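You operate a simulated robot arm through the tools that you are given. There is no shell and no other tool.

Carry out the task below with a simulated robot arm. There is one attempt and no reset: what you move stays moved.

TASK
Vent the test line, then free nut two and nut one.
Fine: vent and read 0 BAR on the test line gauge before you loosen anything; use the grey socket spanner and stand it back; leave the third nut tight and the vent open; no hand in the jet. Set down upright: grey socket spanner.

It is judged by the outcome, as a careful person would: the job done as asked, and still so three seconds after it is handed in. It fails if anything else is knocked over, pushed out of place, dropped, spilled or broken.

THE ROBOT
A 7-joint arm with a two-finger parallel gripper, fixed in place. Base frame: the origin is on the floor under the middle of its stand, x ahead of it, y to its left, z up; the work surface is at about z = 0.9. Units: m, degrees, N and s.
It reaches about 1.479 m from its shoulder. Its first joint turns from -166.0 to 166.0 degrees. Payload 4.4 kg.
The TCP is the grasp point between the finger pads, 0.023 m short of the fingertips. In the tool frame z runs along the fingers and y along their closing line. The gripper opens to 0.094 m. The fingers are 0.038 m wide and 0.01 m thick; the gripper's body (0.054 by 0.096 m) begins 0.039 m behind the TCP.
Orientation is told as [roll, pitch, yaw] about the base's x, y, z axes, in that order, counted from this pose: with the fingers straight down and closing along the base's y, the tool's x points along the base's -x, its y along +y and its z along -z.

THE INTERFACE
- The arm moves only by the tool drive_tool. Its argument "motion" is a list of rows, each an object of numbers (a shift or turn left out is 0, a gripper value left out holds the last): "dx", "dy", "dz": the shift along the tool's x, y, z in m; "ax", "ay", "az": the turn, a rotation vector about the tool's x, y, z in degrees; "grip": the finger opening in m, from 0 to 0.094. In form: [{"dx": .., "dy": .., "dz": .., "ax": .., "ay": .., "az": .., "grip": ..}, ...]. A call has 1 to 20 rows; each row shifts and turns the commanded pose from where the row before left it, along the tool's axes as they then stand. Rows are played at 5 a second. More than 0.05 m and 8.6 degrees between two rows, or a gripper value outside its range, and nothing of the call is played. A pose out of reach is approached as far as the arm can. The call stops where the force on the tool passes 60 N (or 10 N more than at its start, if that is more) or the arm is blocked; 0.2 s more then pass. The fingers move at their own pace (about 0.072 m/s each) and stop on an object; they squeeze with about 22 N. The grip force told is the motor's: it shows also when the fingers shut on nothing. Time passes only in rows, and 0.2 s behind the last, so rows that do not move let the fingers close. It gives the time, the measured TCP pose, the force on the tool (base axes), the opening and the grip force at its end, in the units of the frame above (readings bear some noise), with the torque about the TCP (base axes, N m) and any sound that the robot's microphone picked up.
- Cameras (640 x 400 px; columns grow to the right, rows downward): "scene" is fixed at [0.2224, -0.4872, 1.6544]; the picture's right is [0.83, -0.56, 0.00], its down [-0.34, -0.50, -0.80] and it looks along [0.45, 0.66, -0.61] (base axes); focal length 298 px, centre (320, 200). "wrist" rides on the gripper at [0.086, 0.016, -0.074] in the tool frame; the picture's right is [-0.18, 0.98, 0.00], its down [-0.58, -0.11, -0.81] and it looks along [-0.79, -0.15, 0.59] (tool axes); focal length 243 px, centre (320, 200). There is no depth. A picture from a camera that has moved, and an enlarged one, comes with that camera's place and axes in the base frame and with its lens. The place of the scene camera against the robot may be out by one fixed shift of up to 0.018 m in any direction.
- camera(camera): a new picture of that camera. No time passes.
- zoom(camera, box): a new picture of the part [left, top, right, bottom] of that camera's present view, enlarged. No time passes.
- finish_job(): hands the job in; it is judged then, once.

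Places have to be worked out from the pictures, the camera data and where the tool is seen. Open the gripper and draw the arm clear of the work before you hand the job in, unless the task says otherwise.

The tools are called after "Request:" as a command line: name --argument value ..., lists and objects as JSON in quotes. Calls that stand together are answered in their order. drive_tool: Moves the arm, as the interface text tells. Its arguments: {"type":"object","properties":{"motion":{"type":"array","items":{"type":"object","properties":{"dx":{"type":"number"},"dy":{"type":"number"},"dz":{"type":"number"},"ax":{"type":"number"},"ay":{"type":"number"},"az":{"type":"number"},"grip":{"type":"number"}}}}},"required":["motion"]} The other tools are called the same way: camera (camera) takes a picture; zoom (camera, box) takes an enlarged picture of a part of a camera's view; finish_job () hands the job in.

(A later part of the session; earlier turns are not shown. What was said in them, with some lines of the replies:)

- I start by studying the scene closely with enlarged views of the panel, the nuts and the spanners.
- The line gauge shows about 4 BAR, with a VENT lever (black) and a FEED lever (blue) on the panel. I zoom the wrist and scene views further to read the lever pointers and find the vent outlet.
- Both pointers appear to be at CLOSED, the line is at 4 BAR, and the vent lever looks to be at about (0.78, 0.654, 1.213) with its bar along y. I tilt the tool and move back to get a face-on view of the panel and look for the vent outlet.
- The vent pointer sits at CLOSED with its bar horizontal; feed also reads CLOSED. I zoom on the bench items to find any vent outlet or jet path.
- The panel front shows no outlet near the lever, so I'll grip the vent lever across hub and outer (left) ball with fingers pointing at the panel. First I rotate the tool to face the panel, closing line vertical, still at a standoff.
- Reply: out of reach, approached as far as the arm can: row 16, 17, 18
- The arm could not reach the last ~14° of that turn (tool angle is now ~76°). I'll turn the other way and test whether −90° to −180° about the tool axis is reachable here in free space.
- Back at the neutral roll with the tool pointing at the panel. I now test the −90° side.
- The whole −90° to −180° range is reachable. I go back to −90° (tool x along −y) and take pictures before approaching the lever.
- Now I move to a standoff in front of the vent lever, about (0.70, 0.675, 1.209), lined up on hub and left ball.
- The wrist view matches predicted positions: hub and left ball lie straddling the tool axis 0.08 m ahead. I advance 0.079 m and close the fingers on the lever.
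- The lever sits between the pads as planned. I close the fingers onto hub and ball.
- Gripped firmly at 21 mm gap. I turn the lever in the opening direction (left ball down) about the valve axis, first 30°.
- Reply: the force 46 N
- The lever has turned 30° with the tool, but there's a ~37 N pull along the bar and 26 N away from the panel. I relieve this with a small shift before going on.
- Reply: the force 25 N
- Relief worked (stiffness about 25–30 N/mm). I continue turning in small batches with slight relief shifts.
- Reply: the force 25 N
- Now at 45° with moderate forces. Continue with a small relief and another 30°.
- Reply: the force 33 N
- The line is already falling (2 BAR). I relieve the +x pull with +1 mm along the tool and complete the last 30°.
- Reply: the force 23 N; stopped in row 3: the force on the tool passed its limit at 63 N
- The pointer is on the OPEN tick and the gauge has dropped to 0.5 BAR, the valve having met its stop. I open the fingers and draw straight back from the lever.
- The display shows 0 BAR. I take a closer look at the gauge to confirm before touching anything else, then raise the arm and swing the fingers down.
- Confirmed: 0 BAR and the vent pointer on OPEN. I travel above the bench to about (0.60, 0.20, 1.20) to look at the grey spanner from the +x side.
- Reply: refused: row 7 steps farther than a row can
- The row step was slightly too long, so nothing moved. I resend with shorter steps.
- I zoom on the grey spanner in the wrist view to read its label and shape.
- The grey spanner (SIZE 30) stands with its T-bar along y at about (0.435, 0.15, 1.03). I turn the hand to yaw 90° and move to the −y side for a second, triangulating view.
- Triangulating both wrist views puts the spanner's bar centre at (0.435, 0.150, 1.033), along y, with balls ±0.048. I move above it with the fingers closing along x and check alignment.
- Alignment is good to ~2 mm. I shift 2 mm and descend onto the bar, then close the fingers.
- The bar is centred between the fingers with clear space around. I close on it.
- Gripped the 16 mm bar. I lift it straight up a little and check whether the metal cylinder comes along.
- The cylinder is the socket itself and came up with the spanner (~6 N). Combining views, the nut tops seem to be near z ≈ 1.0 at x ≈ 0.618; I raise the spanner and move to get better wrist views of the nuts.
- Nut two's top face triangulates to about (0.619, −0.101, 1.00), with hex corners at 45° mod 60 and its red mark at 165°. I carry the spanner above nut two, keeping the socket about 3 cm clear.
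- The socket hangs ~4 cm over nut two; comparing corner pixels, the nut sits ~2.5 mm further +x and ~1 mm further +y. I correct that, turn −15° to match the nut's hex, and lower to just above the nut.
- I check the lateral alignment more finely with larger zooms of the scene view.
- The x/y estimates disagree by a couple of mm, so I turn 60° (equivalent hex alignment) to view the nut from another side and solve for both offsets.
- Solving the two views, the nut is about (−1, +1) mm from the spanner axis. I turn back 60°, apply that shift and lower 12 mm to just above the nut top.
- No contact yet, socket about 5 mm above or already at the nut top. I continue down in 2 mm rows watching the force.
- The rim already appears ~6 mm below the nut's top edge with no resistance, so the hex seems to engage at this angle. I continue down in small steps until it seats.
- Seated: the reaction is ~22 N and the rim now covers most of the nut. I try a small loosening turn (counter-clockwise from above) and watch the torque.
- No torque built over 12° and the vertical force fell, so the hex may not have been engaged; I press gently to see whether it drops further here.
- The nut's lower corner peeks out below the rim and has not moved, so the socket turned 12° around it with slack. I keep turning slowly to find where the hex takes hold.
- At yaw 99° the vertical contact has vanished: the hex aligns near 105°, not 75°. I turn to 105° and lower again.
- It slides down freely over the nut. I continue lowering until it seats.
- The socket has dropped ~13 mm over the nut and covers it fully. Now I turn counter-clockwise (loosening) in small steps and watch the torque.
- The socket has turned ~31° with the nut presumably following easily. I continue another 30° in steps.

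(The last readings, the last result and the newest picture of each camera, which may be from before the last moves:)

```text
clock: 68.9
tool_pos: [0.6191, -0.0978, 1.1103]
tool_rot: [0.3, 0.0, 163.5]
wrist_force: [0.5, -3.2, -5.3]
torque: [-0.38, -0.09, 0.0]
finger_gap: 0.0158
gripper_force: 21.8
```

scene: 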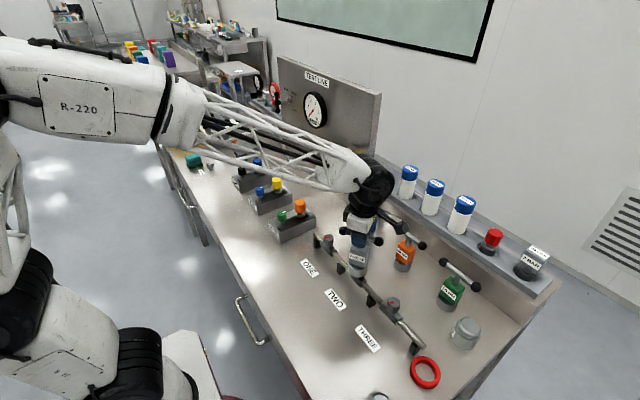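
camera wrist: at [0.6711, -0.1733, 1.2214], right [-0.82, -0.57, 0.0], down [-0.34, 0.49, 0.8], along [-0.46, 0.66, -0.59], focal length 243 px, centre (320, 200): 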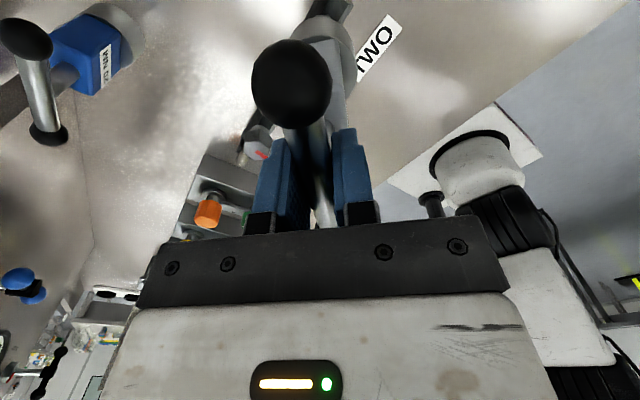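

Request:
drive_tool --motion '[{}, {}]'

Request:
camera --camera "scene"

Request:
camera --camera "wrist"

```text
clock: 69.5
tool_pos: [0.6204, -0.0984, 1.1105]
tool_rot: [0.3, 0.1, 163.4]
wrist_force: [-0.3, -2.7, -5.3]
torque: [-0.36, 0.05, -0.02]
finger_gap: 0.0156
gripper_force: 21.7
```

```text
taken
```

scene: 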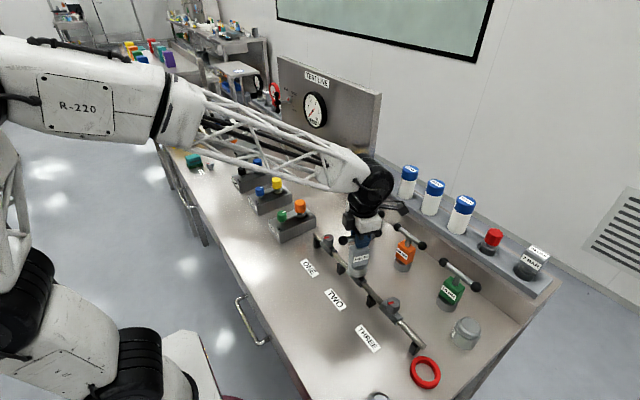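

```text
taken
camera wrist: at [0.698, -0.1396, 1.1839], right [-0.46, -0.89, 0.0], down [-0.53, 0.27, 0.8], along [-0.72, 0.37, -0.59], focal length 243 px, centre (320, 200)
```

wrist: 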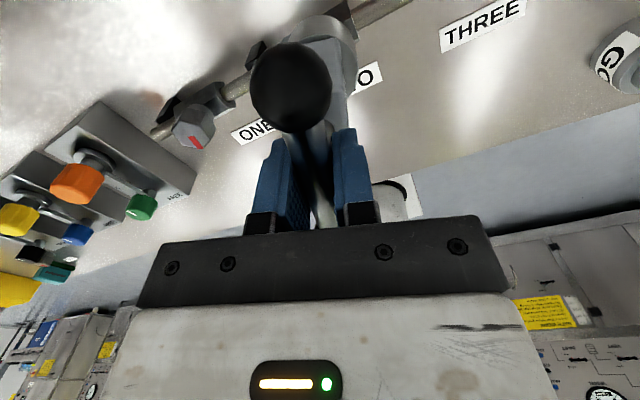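

The yaw stalled at 163.4° instead of 166°. I test whether this is a joint limit with one more small turn.

Request:
drive_tool --motion '[{"az": -4.0}, {}]'

```text
clock: 70.1
tool_pos: [0.6183, -0.0978, 1.1105]
tool_rot: [0.4, 0.1, 163.4]
wrist_force: [-0.2, -3.1, -6.6]
torque: [-0.35, 0.02, -0.01]
finger_gap: 0.016
gripper_force: 22.1
out of reach, approached as far as the arm can: row 1
```

That is the wrist joint limit here (~163°). I lift the spanner off nut two and look at how far the nut has turned.

Request:
drive_tool --motion '[{"dz": -0.005}, {"dz": -0.01}, {"dz": -0.015}, {"dz": -0.02}, {"dz": -0.02}, {}]'

Request:
zoom --camera "scene" --box '[335, 235, 385, 285]'

```text
clock: 71.5
tool_pos: [0.6197, -0.099, 1.178]
tool_rot: [0.3, 0.0, 163.4]
wrist_force: [0.7, -0.7, -6.5]
torque: [0.04, -0.03, -0.01]
finger_gap: 0.0158
gripper_force: 22.0
```

```text
8.00 times, centred on (360, 260) of scene
camera zoom: at [0.2224, -0.4872, 1.6544], right [0.83, -0.56, 0.0], down [-0.34, -0.5, -0.8], along [0.45, 0.66, -0.61], focal length 2382 px, centre (0, -280)
```

zoom: 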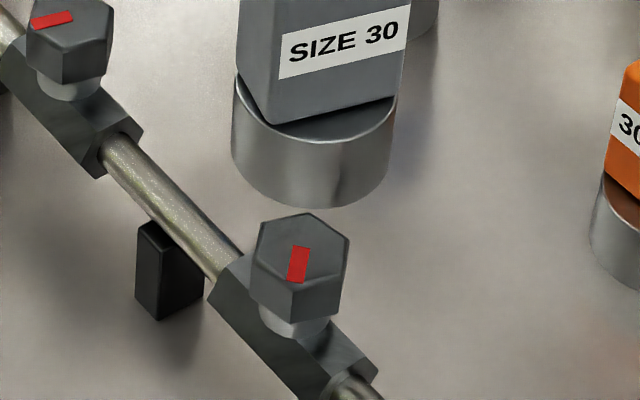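

Nut two's red mark moved from ~165° to ~225°, so it turned about 60°. To free it well, I rotate the spanner back 120° in the air and take another bite.

Request:
drive_tool --motion '[{"az": 8.0}, {"az": 8.0}, {"az": 8.0}, {"az": 8.0}, {"az": 8.0}, {"az": 8.0}, {"az": 8.0}, {"az": 8.0}, {"az": 8.0}, {"az": 8.0}, {"az": 8.0}, {"az": 8.0}, {"az": 8.0}, {"az": 8.0}, {"az": 8.0}, {}]'

Request:
drive_tool --motion '[{"dz": 0.02}, {"dz": 0.02}, {"dz": 0.009}, {}]'

Request:
zoom --camera "scene" --box '[335, 235, 385, 285]'

```text
clock: 74.9
tool_pos: [0.62, -0.0981, 1.1815]
tool_rot: [-0.2, 0.2, 43.4]
wrist_force: [-0.2, -0.2, -5.6]
torque: [0.02, -0.03, 0.0]
finger_gap: 0.0159
gripper_force: 21.5
```

```text
clock: 75.9
tool_pos: [0.6195, -0.1002, 1.1309]
tool_rot: [-0.3, 0.2, 43.4]
wrist_force: [-0.3, -0.4, -6.6]
torque: [-0.01, 0.0, -0.02]
finger_gap: 0.0157
gripper_force: 21.9
```

```text
8.00 times, centred on (360, 260) of scene
camera zoom: at [0.2224, -0.4872, 1.6544], right [0.83, -0.56, 0.0], down [-0.34, -0.5, -0.8], along [0.45, 0.66, -0.61], focal length 2382 px, centre (0, -280)
```

zoom: 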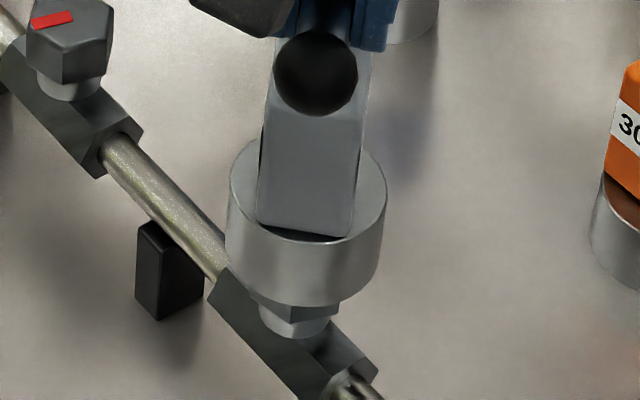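

Aligned above the nut again at yaw 43.4°. I lower slowly to seat.

Request:
drive_tool --motion '[{"dz": 0.003}, {"dz": 0.003}, {"dz": 0.002}, {"dz": 0.002}, {}]'

Request:
drive_tool --motion '[{"dz": 0.003}, {"dz": 0.003}, {"dz": 0.003}, {"dz": 0.001}, {}]'

```text
clock: 77.1
tool_pos: [0.6197, -0.0985, 1.122]
tool_rot: [-0.3, 0.2, 43.5]
wrist_force: [0.6, 0.0, -6.3]
torque: [0.0, -0.01, -0.01]
finger_gap: 0.0159
gripper_force: 21.9
```

```text
clock: 78.3
tool_pos: [0.6185, -0.0993, 1.112]
tool_rot: [-0.3, 0.2, 43.3]
wrist_force: [2.9, 0.9, -4.7]
torque: [0.23, -0.46, 0.04]
finger_gap: 0.0158
gripper_force: 21.9
```

Engaged again. I turn counter-clockwise another ~114° in two batches, watching forces.

Request:
drive_tool --motion '[{"az": -6.0}, {"az": -6.0}, {"az": -6.0}, {"az": -6.0}, {"az": -6.0}, {"az": -6.0}, {"az": -6.0}, {"az": -6.0}, {"az": -6.0}, {}]'

Request:
drive_tool --motion '[{"az": -6.0}, {"az": -6.0}, {"az": -6.0}, {"az": -6.0}, {"az": -6.0}, {"az": -6.0}, {"az": -6.0}, {"az": -6.0}, {"az": -6.0}, {}]'

```text
clock: 80.5
tool_pos: [0.6203, -0.0989, 1.1122]
tool_rot: [0.0, 0.3, 97.5]
wrist_force: [2.3, 0.7, -6.1]
torque: [0.07, -0.16, -0.02]
finger_gap: 0.0161
gripper_force: 22.0
```

```text
clock: 82.7
tool_pos: [0.6195, -0.1001, 1.1115]
tool_rot: [0.2, 0.2, 151.4]
wrist_force: [6.5, -19.3, -7.9]
torque: [-1.45, -0.22, -6.49]
finger_gap: 0.064
gripper_force: 22.2
```

The fingers have been forced open to 64 mm with −6.5 N m torque: the nut seems to have hit an end stop and the bar twisted in the grip. I stop and look before doing anything.

Request:
camera --camera "wrist"

Request:
zoom --camera "scene" --box '[310, 190, 400, 290]'

Request:
camera --camera "scene"

```text
taken
camera wrist: at [0.6879, -0.1563, 1.185], right [-0.63, -0.78, 0.0], down [-0.46, 0.38, 0.8], along [-0.62, 0.51, -0.59], focal length 243 px, centre (320, 200)
```

wrist: 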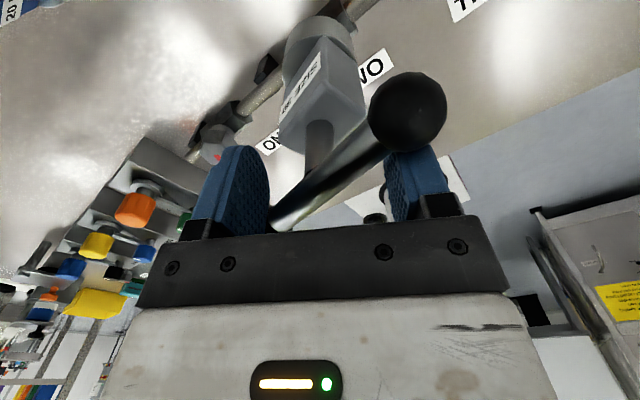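

```text
4.00 times, centred on (355, 240) of scene
camera zoom: at [0.2224, -0.4872, 1.6544], right [0.83, -0.56, 0.0], down [-0.34, -0.5, -0.8], along [0.45, 0.66, -0.61], focal length 1191 px, centre (180, 40)
```

zoom: 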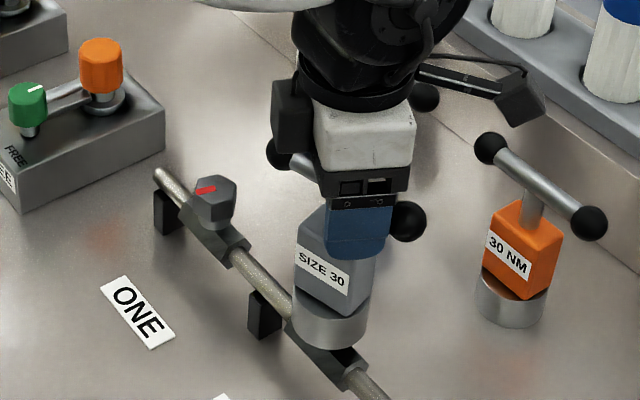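

```text
taken
```

scene: 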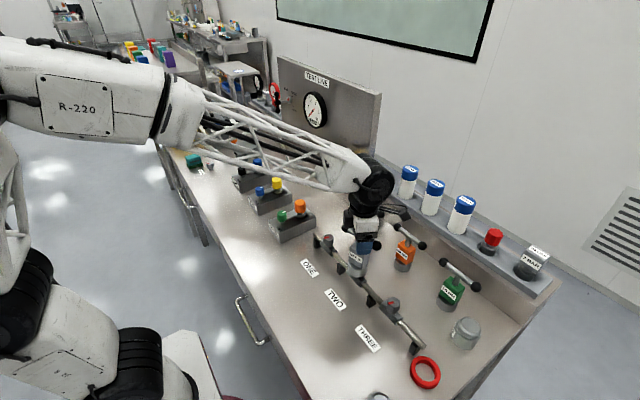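

The spanner bar stayed at ~108° while the hand went to 151°, i.e. nut two is at its loosened end stop (~120° of travel). I rotate the hand back gently so the pads re-align with the bar.

Request:
drive_tool --motion '[{"az": 5.0}, {"az": 5.0}, {"az": 5.0}, {"az": 5.0}, {}]'

Request:
camera --camera "wrist"

```text
clock: 83.9
tool_pos: [0.619, -0.0985, 1.1124]
tool_rot: [0.1, 0.3, 131.4]
wrist_force: [0.6, 1.1, 1.9]
torque: [0.27, 0.05, -1.04]
finger_gap: 0.0389
gripper_force: 22.0
```

```text
taken
camera wrist: at [0.6648, -0.1759, 1.1859], right [-0.86, -0.51, 0.0], down [-0.3, 0.51, 0.8], along [-0.41, 0.69, -0.6], focal length 243 px, centre (320, 200)
```

wrist: 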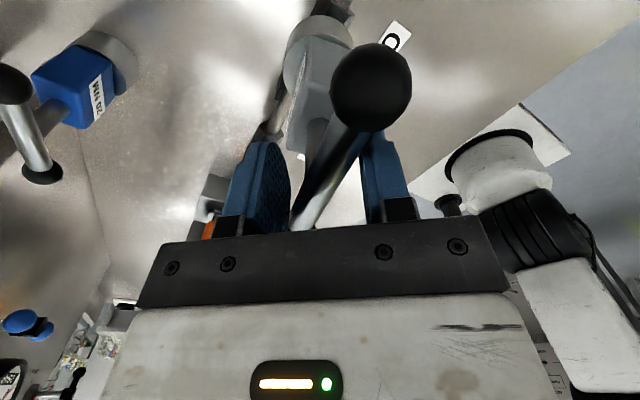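

Request:
drive_tool --motion '[{"az": 5.0}, {"az": 5.0}, {"az": 5.0}, {"az": 5.0}, {"az": 4.0}, {"az": 3.0}, {}, {}]'

Request:
camera --camera "wrist"

```text
clock: 85.7
tool_pos: [0.6186, -0.0976, 1.1121]
tool_rot: [0.0, 0.3, 104.3]
wrist_force: [4.5, 1.4, 6.7]
torque: [0.03, -0.04, -0.88]
finger_gap: 0.0176
gripper_force: 23.0
```

```text
taken
camera wrist: at [0.6249, -0.188, 1.1858], right [-1.0, -0.07, 0.0], down [-0.04, 0.59, 0.8], along [-0.05, 0.8, -0.6], focal length 243 px, centre (320, 200)
```

wrist: 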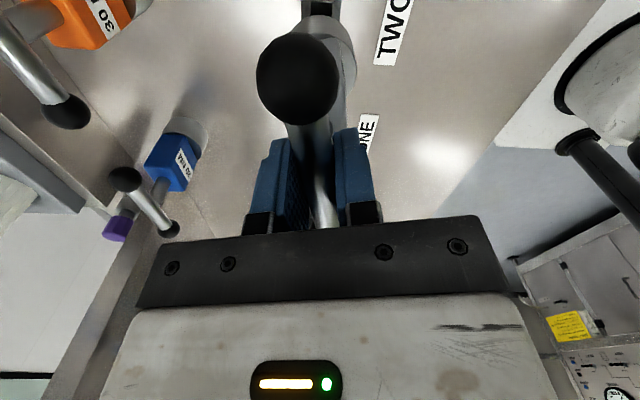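

Almost aligned (17.6 mm gap). A final 3° back should make it flush.

Request:
drive_tool --motion '[{"az": 1.5}, {"az": 1.5}, {}, {}]'

Request:
zoom --camera "wrist" --box '[230, 0, 400, 230]'

```text
clock: 86.7
tool_pos: [0.6187, -0.0995, 1.112]
tool_rot: [0.0, 0.4, 101.4]
wrist_force: [5.3, 8.7, 1.7]
torque: [0.74, -0.29, -0.25]
finger_gap: 0.016
gripper_force: 21.5
```

```text
1.74 times, centred on (315, 115) of wrist
camera zoom: at [0.62, -0.1885, 1.1855], right [-1.0, -0.01, 0.0], down [-0.01, 0.6, 0.8], along [-0.01, 0.8, -0.6], focal length 422 px, centre (329, 348)
```

zoom: 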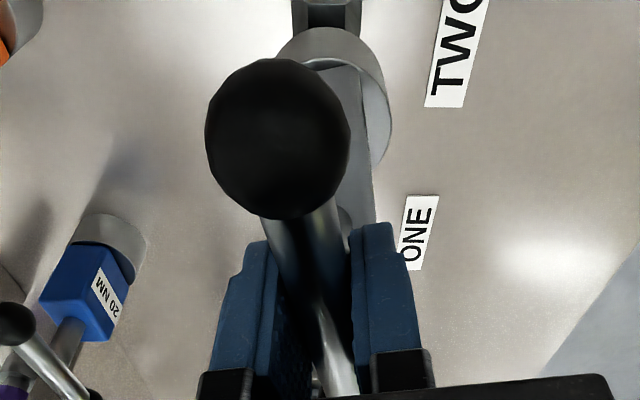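

The grip is flush again (16 mm). I lift the spanner off nut two and check the nut.

Request:
drive_tool --motion '[{"dz": -0.003}, {"dz": -0.006}, {"dz": -0.01}, {"dz": -0.015}, {"dz": -0.02}, {"dz": -0.02}, {}]'

Request:
zoom --camera "scene" --box '[335, 235, 385, 285]'

Request:
camera --camera "wrist"

```text
clock: 88.3
tool_pos: [0.6209, -0.0999, 1.1866]
tool_rot: [0.0, 0.3, 101.5]
wrist_force: [0.4, -0.6, -5.0]
torque: [0.03, 0.06, 0.0]
finger_gap: 0.0159
gripper_force: 21.8
```

```text
8.00 times, centred on (360, 260) of scene
camera zoom: at [0.2224, -0.4872, 1.6544], right [0.83, -0.56, 0.0], down [-0.34, -0.5, -0.8], along [0.45, 0.66, -0.61], focal length 2382 px, centre (0, -280)
```

zoom: 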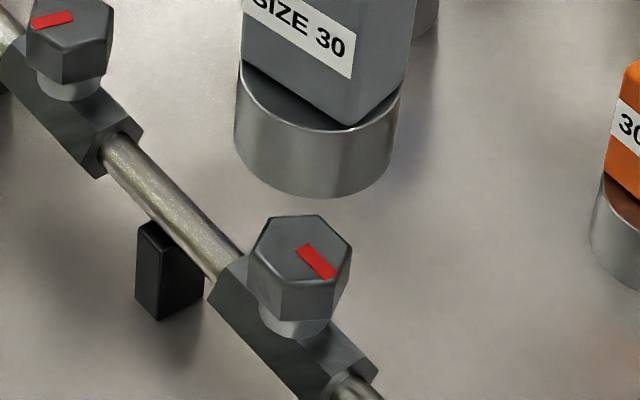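

```text
taken
camera wrist: at [0.621, -0.1885, 1.2605], right [-1.0, -0.01, 0.0], down [-0.01, 0.6, 0.8], along [-0.01, 0.8, -0.6], focal length 243 px, centre (320, 200)
```

wrist: 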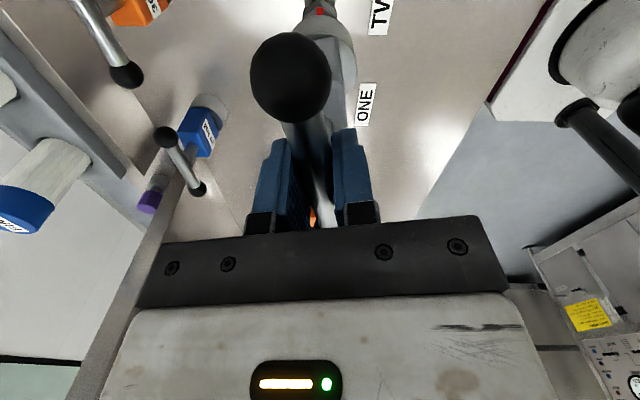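

Nut two's mark has now swung from ~165° to ~270° (over 100°) and met its loose stop, so it is freed. I carry the spanner 0.14 m in +y to above nut one and turn to yaw 45° for a long loosening stroke.

Request:
drive_tool --motion '[{"dx": -0.0343, "dy": -0.00733}, {"dx": -0.0343, "dy": -0.00733}, {"dx": -0.0343, "dy": -0.00733}, {"dx": -0.0343, "dy": -0.00731}, {"az": 8.0}, {"az": 8.0}, {"az": 8.0}, {"az": 8.0}, {"az": 8.0}, {"az": 8.0}, {"az": 8.0}, {}]'

Request:
camera --camera "wrist"

Request:
zoom --camera "scene" --box '[305, 205, 355, 265]'

```text
clock: 90.9
tool_pos: [0.621, 0.0422, 1.1837]
tool_rot: [-0.2, 0.2, 45.3]
wrist_force: [-0.2, 0.0, -6.3]
torque: [-0.01, 0.01, 0.0]
finger_gap: 0.0159
gripper_force: 21.6
```

```text
taken
camera wrist: at [0.5487, -0.0098, 1.2579], right [-0.57, 0.82, 0.0], down [0.49, 0.34, 0.81], along [0.66, 0.46, -0.59], focal length 243 px, centre (320, 200)
```

wrist: 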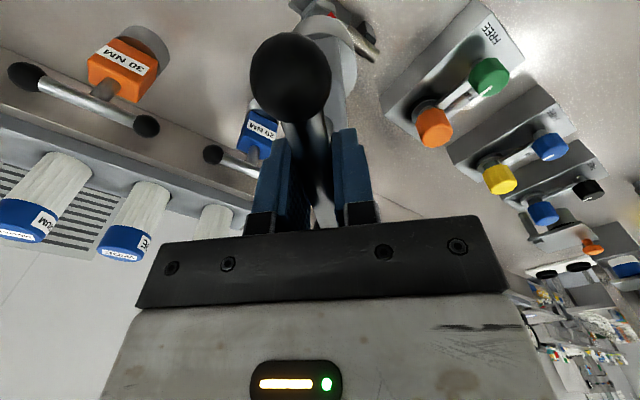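

```text
6.67 times, centred on (330, 235) of scene
camera zoom: at [0.2224, -0.4872, 1.6544], right [0.83, -0.56, 0.0], down [-0.34, -0.5, -0.8], along [0.45, 0.66, -0.61], focal length 1985 px, centre (253, -33)
```

zoom: 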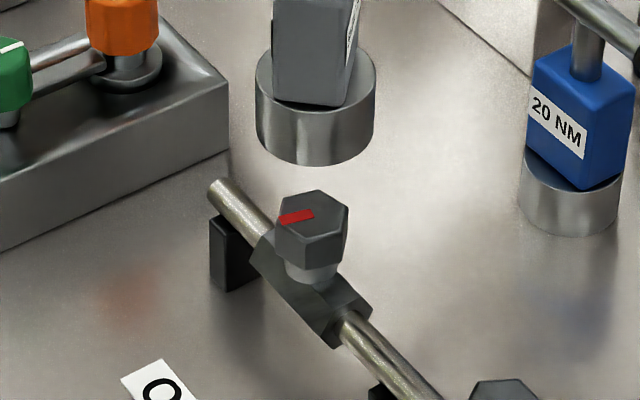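

The spanner lines up over nut one in the scene view within about 1 mm. I lower to ~1 cm above it and check again.

Request:
drive_tool --motion '[{"dz": 0.02}, {"dz": 0.02}, {"dz": 0.01}, {}]'

Request:
zoom --camera "scene" --box '[315, 215, 350, 255]'

Request:
zoom --camera "wrist" --box '[290, 0, 350, 30]'

```text
clock: 91.9
tool_pos: [0.6228, 0.0417, 1.1342]
tool_rot: [-0.2, 0.2, 45.5]
wrist_force: [0.7, 0.6, -4.8]
torque: [0.01, 0.01, 0.0]
finger_gap: 0.016
gripper_force: 21.8
```

```text
10.00 times, centred on (332, 235) of scene
camera zoom: at [0.2224, -0.4872, 1.6544], right [0.83, -0.56, 0.0], down [-0.34, -0.5, -0.8], along [0.45, 0.66, -0.61], focal length 2978 px, centre (195, -150)
```

zoom: 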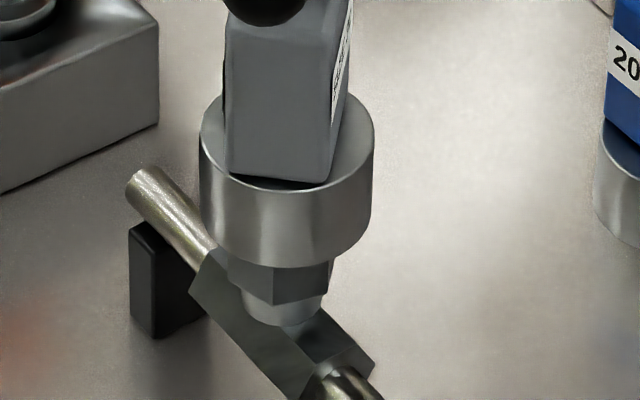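

```text
10.67 times, centred on (320, 15) of wrist
camera zoom: at [0.5497, -0.0094, 1.2081], right [-0.57, 0.82, 0.0], down [0.48, 0.34, 0.81], along [0.66, 0.46, -0.59], focal length 2588 px, centre (320, 2173)
```

zoom: 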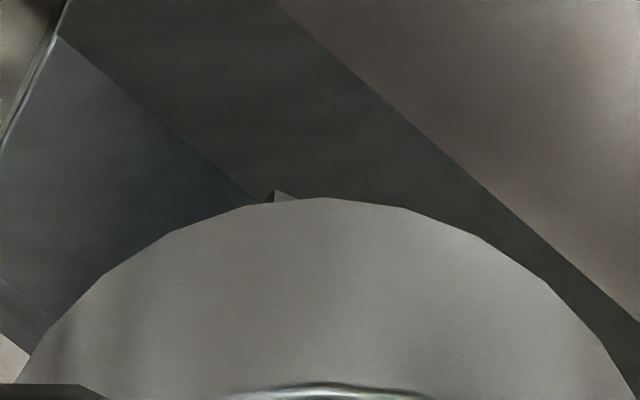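

The near corner of nut one lines up with the tool axis as predicted. I lower slowly over the nut, watching for contact.

Request:
drive_tool --motion '[{"dz": 0.003}, {"dz": 0.003}, {"dz": 0.003}, {"dz": 0.002}, {}]'

Request:
drive_tool --motion '[{"dz": 0.0015}, {"dz": 0.0015}, {}]'

```text
clock: 93.1
tool_pos: [0.6204, 0.0413, 1.1259]
tool_rot: [-0.2, 0.2, 45.4]
wrist_force: [-1.1, 1.1, -5.3]
torque: [-0.03, 0.09, -0.02]
finger_gap: 0.0158
gripper_force: 22.0
```

```text
clock: 93.9
tool_pos: [0.6222, 0.0411, 1.1209]
tool_rot: [-0.2, 0.1, 45.4]
wrist_force: [-0.1, -0.2, -5.7]
torque: [-0.03, 0.17, -0.03]
finger_gap: 0.016
gripper_force: 22.0
```

No blocking at the nut-top height, so the hex is entering. I continue down ~10 mm.

Request:
drive_tool --motion '[{"dz": 0.0025}, {"dz": 0.0025}, {"dz": 0.0025}, {"dz": 0.002}, {}]'

Request:
zoom --camera "scene" --box '[315, 215, 350, 255]'

```text
clock: 95.1
tool_pos: [0.6218, 0.0408, 1.1127]
tool_rot: [-0.2, 0.1, 45.4]
wrist_force: [0.1, 0.9, -6.3]
torque: [0.01, -0.02, -0.01]
finger_gap: 0.0159
gripper_force: 21.9
```

```text
10.00 times, centred on (332, 235) of scene
camera zoom: at [0.2224, -0.4872, 1.6544], right [0.83, -0.56, 0.0], down [-0.34, -0.5, -0.8], along [0.45, 0.66, -0.61], focal length 2978 px, centre (195, -150)
```

zoom: 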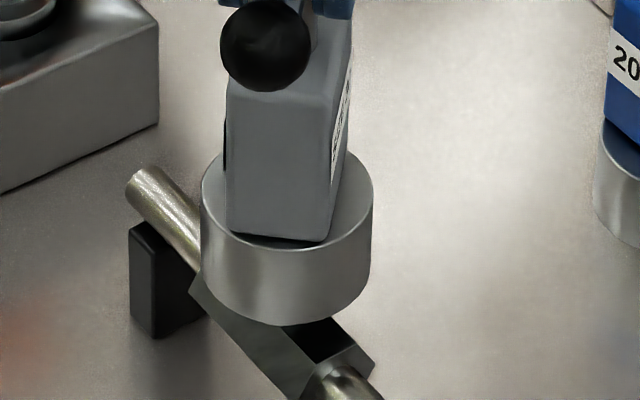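

Seated on nut one. I turn counter-clockwise 72° first, in two checked batches.

Request:
drive_tool --motion '[{"az": -6.0}, {"az": -6.0}, {"az": -6.0}, {"az": -6.0}, {"az": -6.0}, {"az": -6.0}, {}]'

Request:
drive_tool --motion '[{"az": -6.0}, {"az": -6.0}, {"az": -6.0}, {"az": -6.0}, {"az": -6.0}, {"az": -6.0}, {}]'

```text
clock: 96.7
tool_pos: [0.6208, 0.0408, 1.1114]
tool_rot: [-0.1, 0.3, 81.5]
wrist_force: [-2.8, 4.5, -8.9]
torque: [0.48, 0.17, -0.02]
finger_gap: 0.0157
gripper_force: 21.9
```

```text
clock: 98.3
tool_pos: [0.621, 0.0422, 1.1117]
tool_rot: [0.2, 0.4, 117.5]
wrist_force: [-1.9, -2.2, -7.0]
torque: [-0.2, 0.18, 0.02]
finger_gap: 0.0162
gripper_force: 22.1
```

Request:
drive_tool --motion '[{"az": -5.0}, {"az": -5.0}, {"az": -5.0}, {}]'

Request:
drive_tool --motion '[{"az": -4.0}, {"az": -4.0}, {}]'

```text
clock: 99.3
tool_pos: [0.6212, 0.0412, 1.1132]
tool_rot: [0.2, 0.1, 132.5]
wrist_force: [-2.3, -0.8, -7.0]
torque: [-0.14, 0.28, 0.0]
finger_gap: 0.0157
gripper_force: 21.2
```

```text
clock: 100.1
tool_pos: [0.6216, 0.041, 1.112]
tool_rot: [0.2, 0.2, 140.5]
wrist_force: [-1.9, 0.0, -6.1]
torque: [-0.03, 0.28, 0.01]
finger_gap: 0.0159
gripper_force: 22.1
```

Request:
drive_tool --motion '[{"az": -3.0}, {"az": -3.0}, {}]'

Request:
drive_tool --motion '[{"az": -3.0}, {}]'

Request:
drive_tool --motion '[{"az": -3.0}, {}]'

```text
clock: 100.9
tool_pos: [0.6212, 0.041, 1.1123]
tool_rot: [0.2, 0.3, 146.5]
wrist_force: [-4.8, -2.4, -6.7]
torque: [-0.13, 0.49, 0.01]
finger_gap: 0.0156
gripper_force: 22.1
```

```text
clock: 101.5
tool_pos: [0.6205, 0.0406, 1.1114]
tool_rot: [0.2, 0.2, 149.4]
wrist_force: [-4.4, -0.3, -5.1]
torque: [-0.08, 0.42, -0.02]
finger_gap: 0.0159
gripper_force: 21.6
```

```text
clock: 102.1
tool_pos: [0.6218, 0.0416, 1.1111]
tool_rot: [0.2, 0.2, 152.5]
wrist_force: [-6.5, -0.2, -5.6]
torque: [-0.01, 0.76, -0.06]
finger_gap: 0.0158
gripper_force: 22.1
```

Request:
drive_tool --motion '[{"az": -3.0}, {}]'

Request:
drive_tool --motion '[{"az": -2.5}, {}]'

```text
clock: 102.7
tool_pos: [0.6213, 0.0401, 1.1109]
tool_rot: [0.2, 0.2, 155.4]
wrist_force: [-5.0, 1.3, -5.5]
torque: [0.07, 0.58, -0.11]
finger_gap: 0.0158
gripper_force: 21.6
```

```text
clock: 103.3
tool_pos: [0.6221, 0.0412, 1.1118]
tool_rot: [0.2, 0.1, 158.0]
wrist_force: [-3.3, -2.3, -7.3]
torque: [-0.23, 0.39, -0.06]
finger_gap: 0.0158
gripper_force: 22.3
```

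Nut one has been driven ~110°. I lift off and compare its mark with nut two's.

Request:
drive_tool --motion '[{"dz": -0.003}, {"dz": -0.006}, {"dz": -0.01}, {"dz": -0.015}, {"dz": -0.02}, {"dz": -0.02}, {}]'

Request:
zoom --camera "scene" --box '[305, 215, 355, 265]'

Request:
zoom --camera "scene" --box '[310, 225, 420, 325]'

```text
clock: 104.9
tool_pos: [0.6233, 0.0423, 1.1861]
tool_rot: [0.2, 0.1, 157.9]
wrist_force: [-0.4, -0.5, -6.1]
torque: [0.0, -0.01, -0.02]
finger_gap: 0.0161
gripper_force: 21.6
```

```text
8.00 times, centred on (330, 240) of scene
camera zoom: at [0.2224, -0.4872, 1.6544], right [0.83, -0.56, 0.0], down [-0.34, -0.5, -0.8], along [0.45, 0.66, -0.61], focal length 2382 px, centre (240, -120)
```

zoom: 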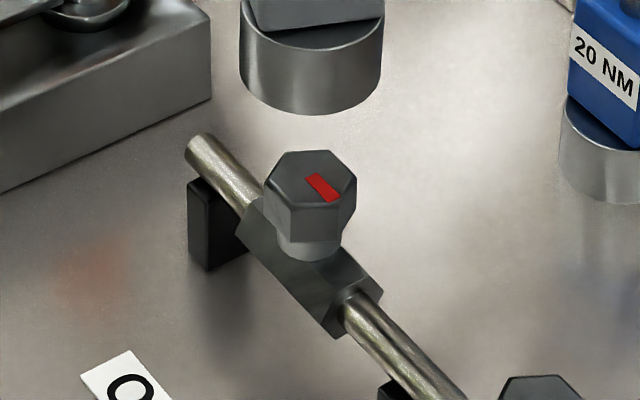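

```text
4.00 times, centred on (365, 275) of scene
camera zoom: at [0.2224, -0.4872, 1.6544], right [0.83, -0.56, 0.0], down [-0.34, -0.5, -0.8], along [0.45, 0.66, -0.61], focal length 1191 px, centre (140, -100)
```

zoom: 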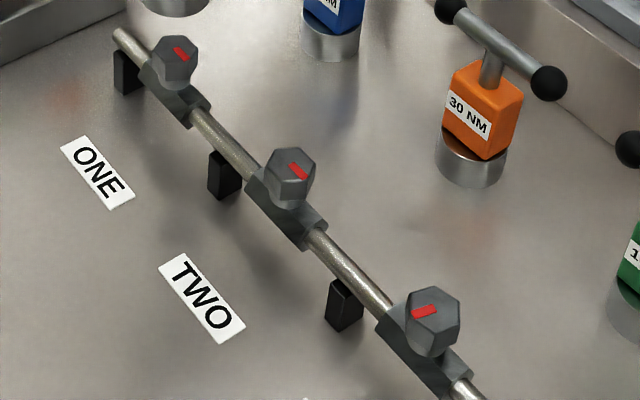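

Marks on nuts one and two now both point to ~270–275° (turned ~105–110°), while nut three's mark is unchanged. I raise the spanner, turn it back to yaw 90° and carry it to above its original standing place (0.436, 0.149).

Request:
drive_tool --motion '[{"dz": -0.035}, {"az": 8.0}, {"az": 8.0}, {"az": 8.0}, {"az": 8.0}, {"az": 8.0}, {"az": 8.0}, {"az": 8.0}, {"az": 8.0}, {"az": 3.9}, {"dx": -0.0216, "dy": 0.0372}, {"dx": -0.0216, "dy": 0.0372}, {"dx": -0.0216, "dy": 0.0372}, {"dx": -0.0216, "dy": 0.0372}, {"dx": -0.0216, "dy": 0.0372}, {}]'

Request:
camera --camera "wrist"

Request:
camera --camera "scene"

```text
clock: 108.3
tool_pos: [0.4363, 0.1502, 1.2233]
tool_rot: [-0.1, 0.3, 90.0]
wrist_force: [0.9, -0.3, -5.6]
torque: [0.04, 0.02, 0.02]
finger_gap: 0.0159
gripper_force: 21.9
```

```text
taken
camera wrist: at [0.4202, 0.063, 1.2966], right [-0.98, 0.18, 0.0], down [0.11, 0.59, 0.8], along [0.15, 0.79, -0.6], focal length 243 px, centre (320, 200)
```

wrist: 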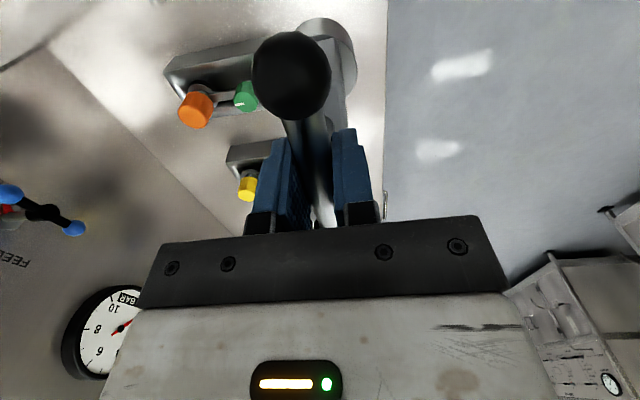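

```text
taken
```

scene: 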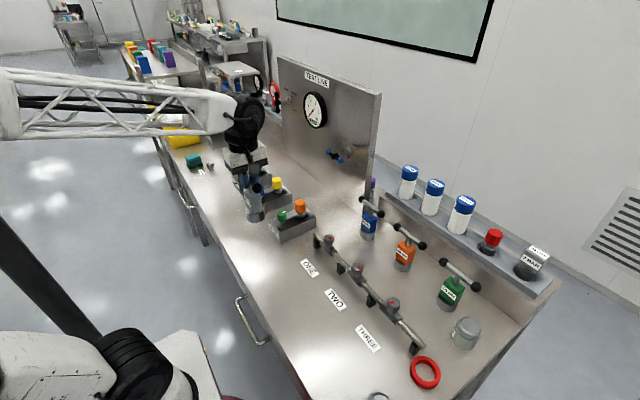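

I check for any tilt of the spanner in the grip by zooming on ball and socket in the wrist view and scene view.

Request:
zoom --camera "wrist" --box '[230, 0, 370, 150]'

Request:
zoom --camera "scene" --box '[215, 150, 295, 250]'

```text
2.67 times, centred on (300, 75) of wrist
camera zoom: at [0.4202, 0.063, 1.2966], right [-0.98, 0.18, 0.0], down [0.11, 0.59, 0.8], along [0.15, 0.79, -0.6], focal length 647 px, centre (373, 533)
```

zoom: 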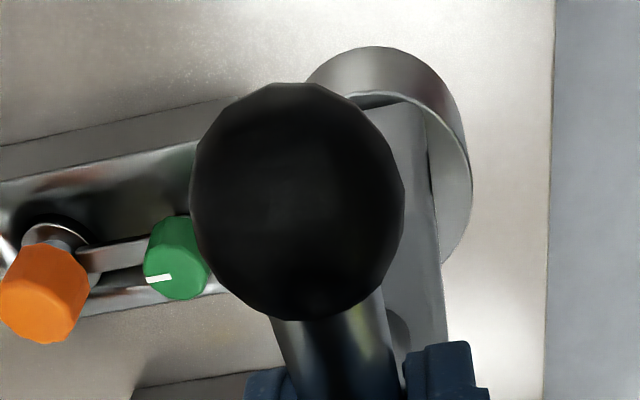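

```text
4.00 times, centred on (255, 200) of scene
camera zoom: at [0.2224, -0.4872, 1.6544], right [0.83, -0.56, 0.0], down [-0.34, -0.5, -0.8], along [0.45, 0.66, -0.61], focal length 1191 px, centre (580, 200)
```

zoom: 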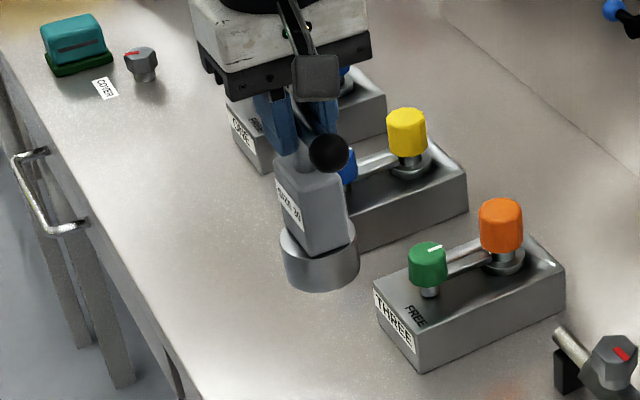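

The spanner is tilted under 1° and sits ~2 mm lower in the grip; its position matches the original spot. I lower it toward the bench, stopping ~1 cm above.

Request:
drive_tool --motion '[{"dz": 0.04}, {"dz": 0.04}, {"dz": 0.04}, {"dz": 0.03}, {"dz": 0.02}, {"dz": 0.007}, {}]'

Request:
zoom --camera "scene" --box '[220, 190, 310, 280]'

```text
clock: 109.9
tool_pos: [0.4355, 0.1478, 1.0416]
tool_rot: [-0.1, 0.2, 89.9]
wrist_force: [-0.3, 0.5, -6.4]
torque: [-0.02, -0.03, 0.02]
finger_gap: 0.0157
gripper_force: 22.1
```

```text
4.44 times, centred on (265, 235) of scene
camera zoom: at [0.2224, -0.4872, 1.6544], right [0.83, -0.56, 0.0], down [-0.34, -0.5, -0.8], along [0.45, 0.66, -0.61], focal length 1323 px, centre (564, 44)
```

zoom: 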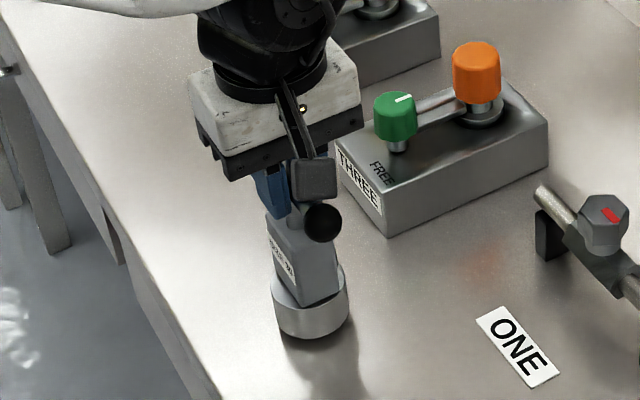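

The socket is about 1 cm above the bench at its original place. I lower in small steps until it touches.

Request:
drive_tool --motion '[{"dz": 0.002}, {"dz": 0.002}, {"dz": 0.002}, {}]'

Request:
drive_tool --motion '[{"dz": 0.001}, {"dz": 0.001}, {}]'

```text
clock: 110.9
tool_pos: [0.436, 0.1482, 1.0359]
tool_rot: [0.1, 0.3, 89.9]
wrist_force: [-0.6, -0.3, -6.4]
torque: [0.02, 0.0, 0.03]
finger_gap: 0.0157
gripper_force: 21.8
```

```text
clock: 111.7
tool_pos: [0.4358, 0.1494, 1.0343]
tool_rot: [-0.1, 0.3, 90.0]
wrist_force: [-0.8, 0.0, -2.2]
torque: [-0.11, 0.12, -0.01]
finger_gap: 0.0155
gripper_force: 22.0
```

First contact felt. One more half-millimetre to seat it, then I open the fingers.

Request:
drive_tool --motion '[{"dz": 0.0005}, {}]'

```text
clock: 112.3
tool_pos: [0.4358, 0.1486, 1.0351]
tool_rot: [0.0, 0.4, 90.0]
wrist_force: [-0.3, -1.8, 5.9]
torque: [-0.51, -0.01, -0.01]
finger_gap: 0.016
gripper_force: 21.8
```

Seated with the −y edge touching first (≈1° tilt). I take out that tilt with a tiny turn before releasing.

Request:
drive_tool --motion '[{"dz": -0.0006}, {"ay": 0.9}, {"dz": 0.0005}, {}]'

```text
clock: 113.3
tool_pos: [0.4362, 0.1494, 1.0346]
tool_rot: [0.0, 1.3, 90.0]
wrist_force: [-0.6, -0.2, -5.9]
torque: [0.0, -0.01, 0.0]
finger_gap: 0.0158
gripper_force: 22.5
```

Request:
drive_tool --motion '[{"dz": 0.0005}, {"dz": 0.0003}, {}]'

```text
clock: 114.1
tool_pos: [0.4347, 0.1487, 1.0344]
tool_rot: [0.0, 1.2, 90.0]
wrist_force: [1.6, -5.7, 10.9]
torque: [-0.5, 0.1, 0.04]
finger_gap: 0.0157
gripper_force: 22.6
```

Contact is now near the centre of the base. I ease the pressure and open the fingers gradually.

Request:
drive_tool --motion '[{"dz": -0.0004}, {"grip": 0.022}, {"grip": 0.03}, {"grip": 0.05}, {"grip": 0.094}, {"grip": 0.094}, {"grip": 0.094}, {}]'

Request:
camera --camera "wrist"

Request:
zoom --camera "scene" --box '[220, 190, 310, 280]'

```text
clock: 115.9
tool_pos: [0.4342, 0.1495, 1.0324]
tool_rot: [-0.1, 1.2, 90.0]
wrist_force: [0.3, 0.2, -0.8]
torque: [0.03, 0.02, -0.03]
finger_gap: 0.0942
gripper_force: 0.0
```

```text
taken
camera wrist: at [0.4194, 0.0619, 1.1084], right [-0.98, 0.18, 0.0], down [0.11, 0.6, 0.79], along [0.15, 0.78, -0.61], focal length 243 px, centre (320, 200)
```

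wrist: 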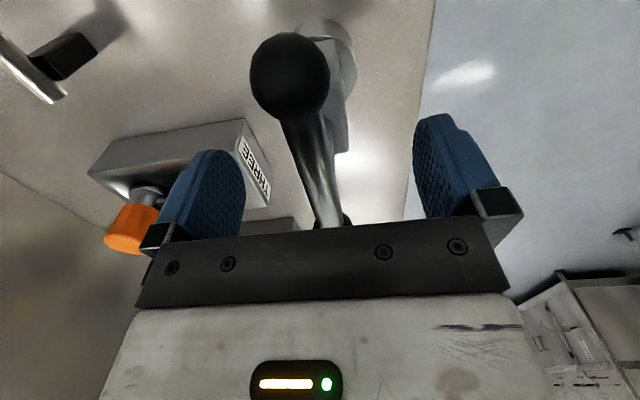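

```text
4.44 times, centred on (265, 235) of scene
camera zoom: at [0.2224, -0.4872, 1.6544], right [0.83, -0.56, 0.0], down [-0.34, -0.5, -0.8], along [0.45, 0.66, -0.61], focal length 1323 px, centre (564, 44)
```

zoom: 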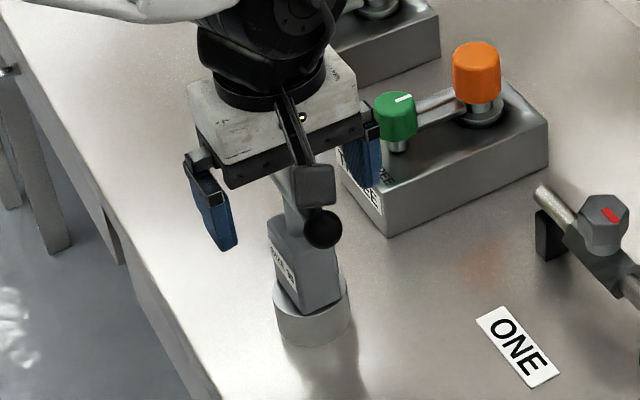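

The grey spanner stands upright on its own in its old place. I withdraw straight up.

Request:
drive_tool --motion '[{"ay": -1.0}, {"dz": -0.02}, {"dz": -0.04}, {"dz": -0.04}, {"dz": -0.04}, {"dz": -0.04}, {"dz": -0.04}, {}]'

Request:
camera --camera "scene"

Request:
zoom --camera "scene" --box '[225, 205, 305, 285]'

Request:
zoom --camera "scene" --box '[270, 70, 350, 130]'

Request:
zoom --camera "scene" --box '[300, 220, 430, 330]'

```text
clock: 117.7
tool_pos: [0.4331, 0.1502, 1.2554]
tool_rot: [-0.2, 0.3, 90.1]
wrist_force: [-0.6, 0.4, -1.6]
torque: [0.02, 0.01, 0.02]
finger_gap: 0.0941
gripper_force: 0.0
```

```text
taken
```

scene: 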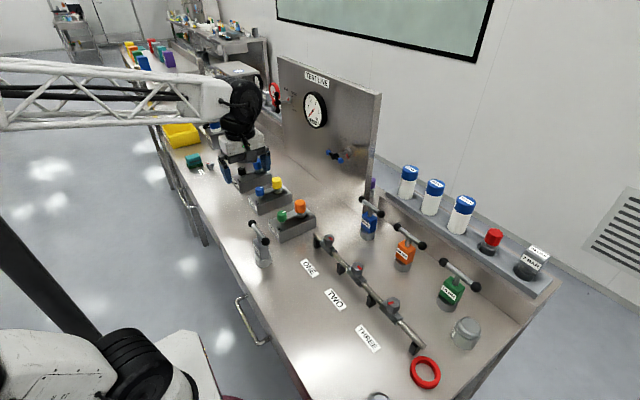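

```text
5.00 times, centred on (265, 245) of scene
camera zoom: at [0.2224, -0.4872, 1.6544], right [0.83, -0.56, 0.0], down [-0.34, -0.5, -0.8], along [0.45, 0.66, -0.61], focal length 1489 px, centre (595, -25)
```

zoom: 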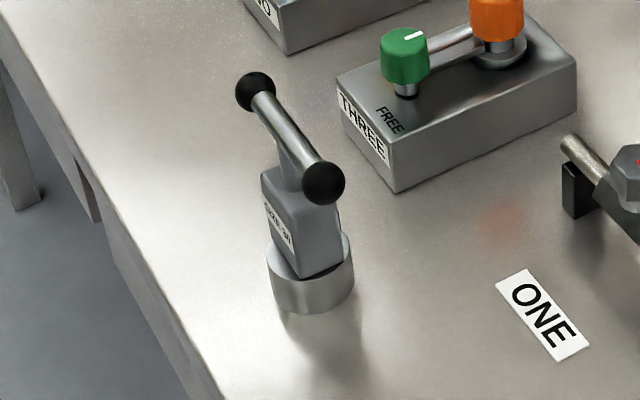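

```text
6.67 times, centred on (310, 100) of scene
camera zoom: at [0.2224, -0.4872, 1.6544], right [0.83, -0.56, 0.0], down [-0.34, -0.5, -0.8], along [0.45, 0.66, -0.61], focal length 1985 px, centre (387, 867)
```

zoom: 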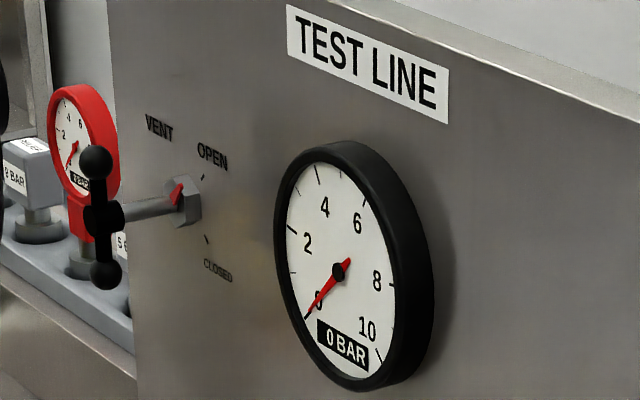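

```text
3.64 times, centred on (365, 275) of scene
camera zoom: at [0.2224, -0.4872, 1.6544], right [0.83, -0.56, 0.0], down [-0.34, -0.5, -0.8], along [0.45, 0.66, -0.61], focal length 1083 px, centre (156, -73)
```

zoom: 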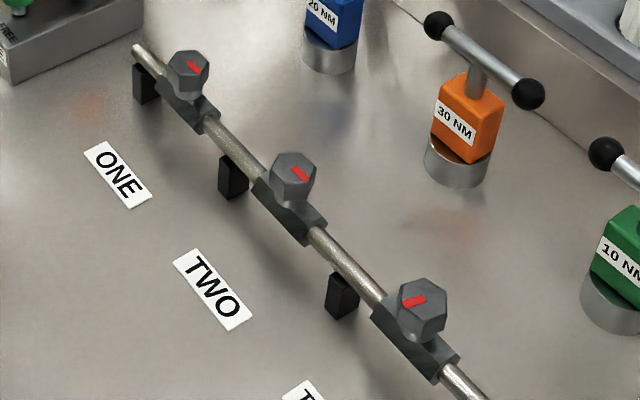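

Final state looks right: vent at OPEN, gauge 0 BAR, nuts two and one turned ~105°, nut three's mark unchanged, and the spanner upright in its place. I draw the arm further clear before handing in.

Request:
drive_tool --motion '[{"dz": -0.04}, {"dz": -0.04}, {"dz": -0.04}, {}, {}]'

Request:
camera --camera "scene"

```text
clock: 118.9
tool_pos: [0.4327, 0.1503, 1.3743]
tool_rot: [-0.1, 0.3, 90.0]
wrist_force: [0.0, -0.3, 0.3]
torque: [-0.01, -0.02, -0.01]
finger_gap: 0.0941
gripper_force: 0.0
```

```text
taken
```

scene: 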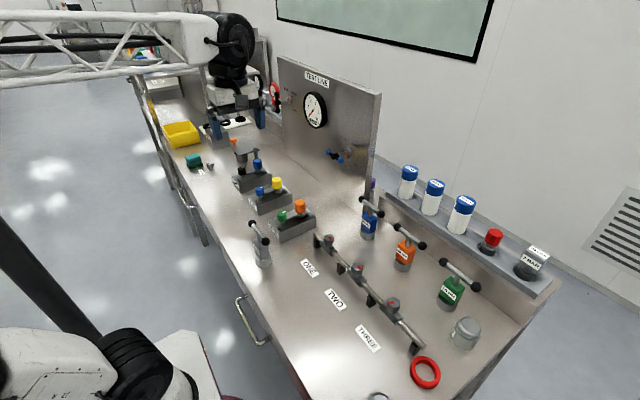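

The arm is clear with the gripper open and everything else looks undisturbed. I hand the job in.

Request:
finish_job

```text
The job is handed in.
```

The job is handed in. The test line is vented, and nut two and nut one are both loosened. I don't have the verdict yet.

- **Vent:** I turned the vent lever to OPEN and left it there. The test line gauge read 0 BAR before I touched either nut, and it still read 0 BAR at the end.
- **Nuts:** Each turned roughly 105° counter-clockwise, nut two first. Nut two turned until it met a stop. I took nut one to about the same angle, without reaching a hard stop. Nut three's red mark has not moved.
- **Slip on nut two:** When nut two hit its stop, the spanner bar twisted in the gripper and forced the fingers open. I turned the hand back until it gripped squarely again. The spanner was not dropped.
- **Spanner:** The grey one (SIZE 30) is standing upright in its original place.
- **Jet:** I found no vent outlet on the front of the panel. The hand was on the lever, in front of the panel, while the line vented, and I saw no jet.

Everything else on the bench looked undisturbed in the last picture.
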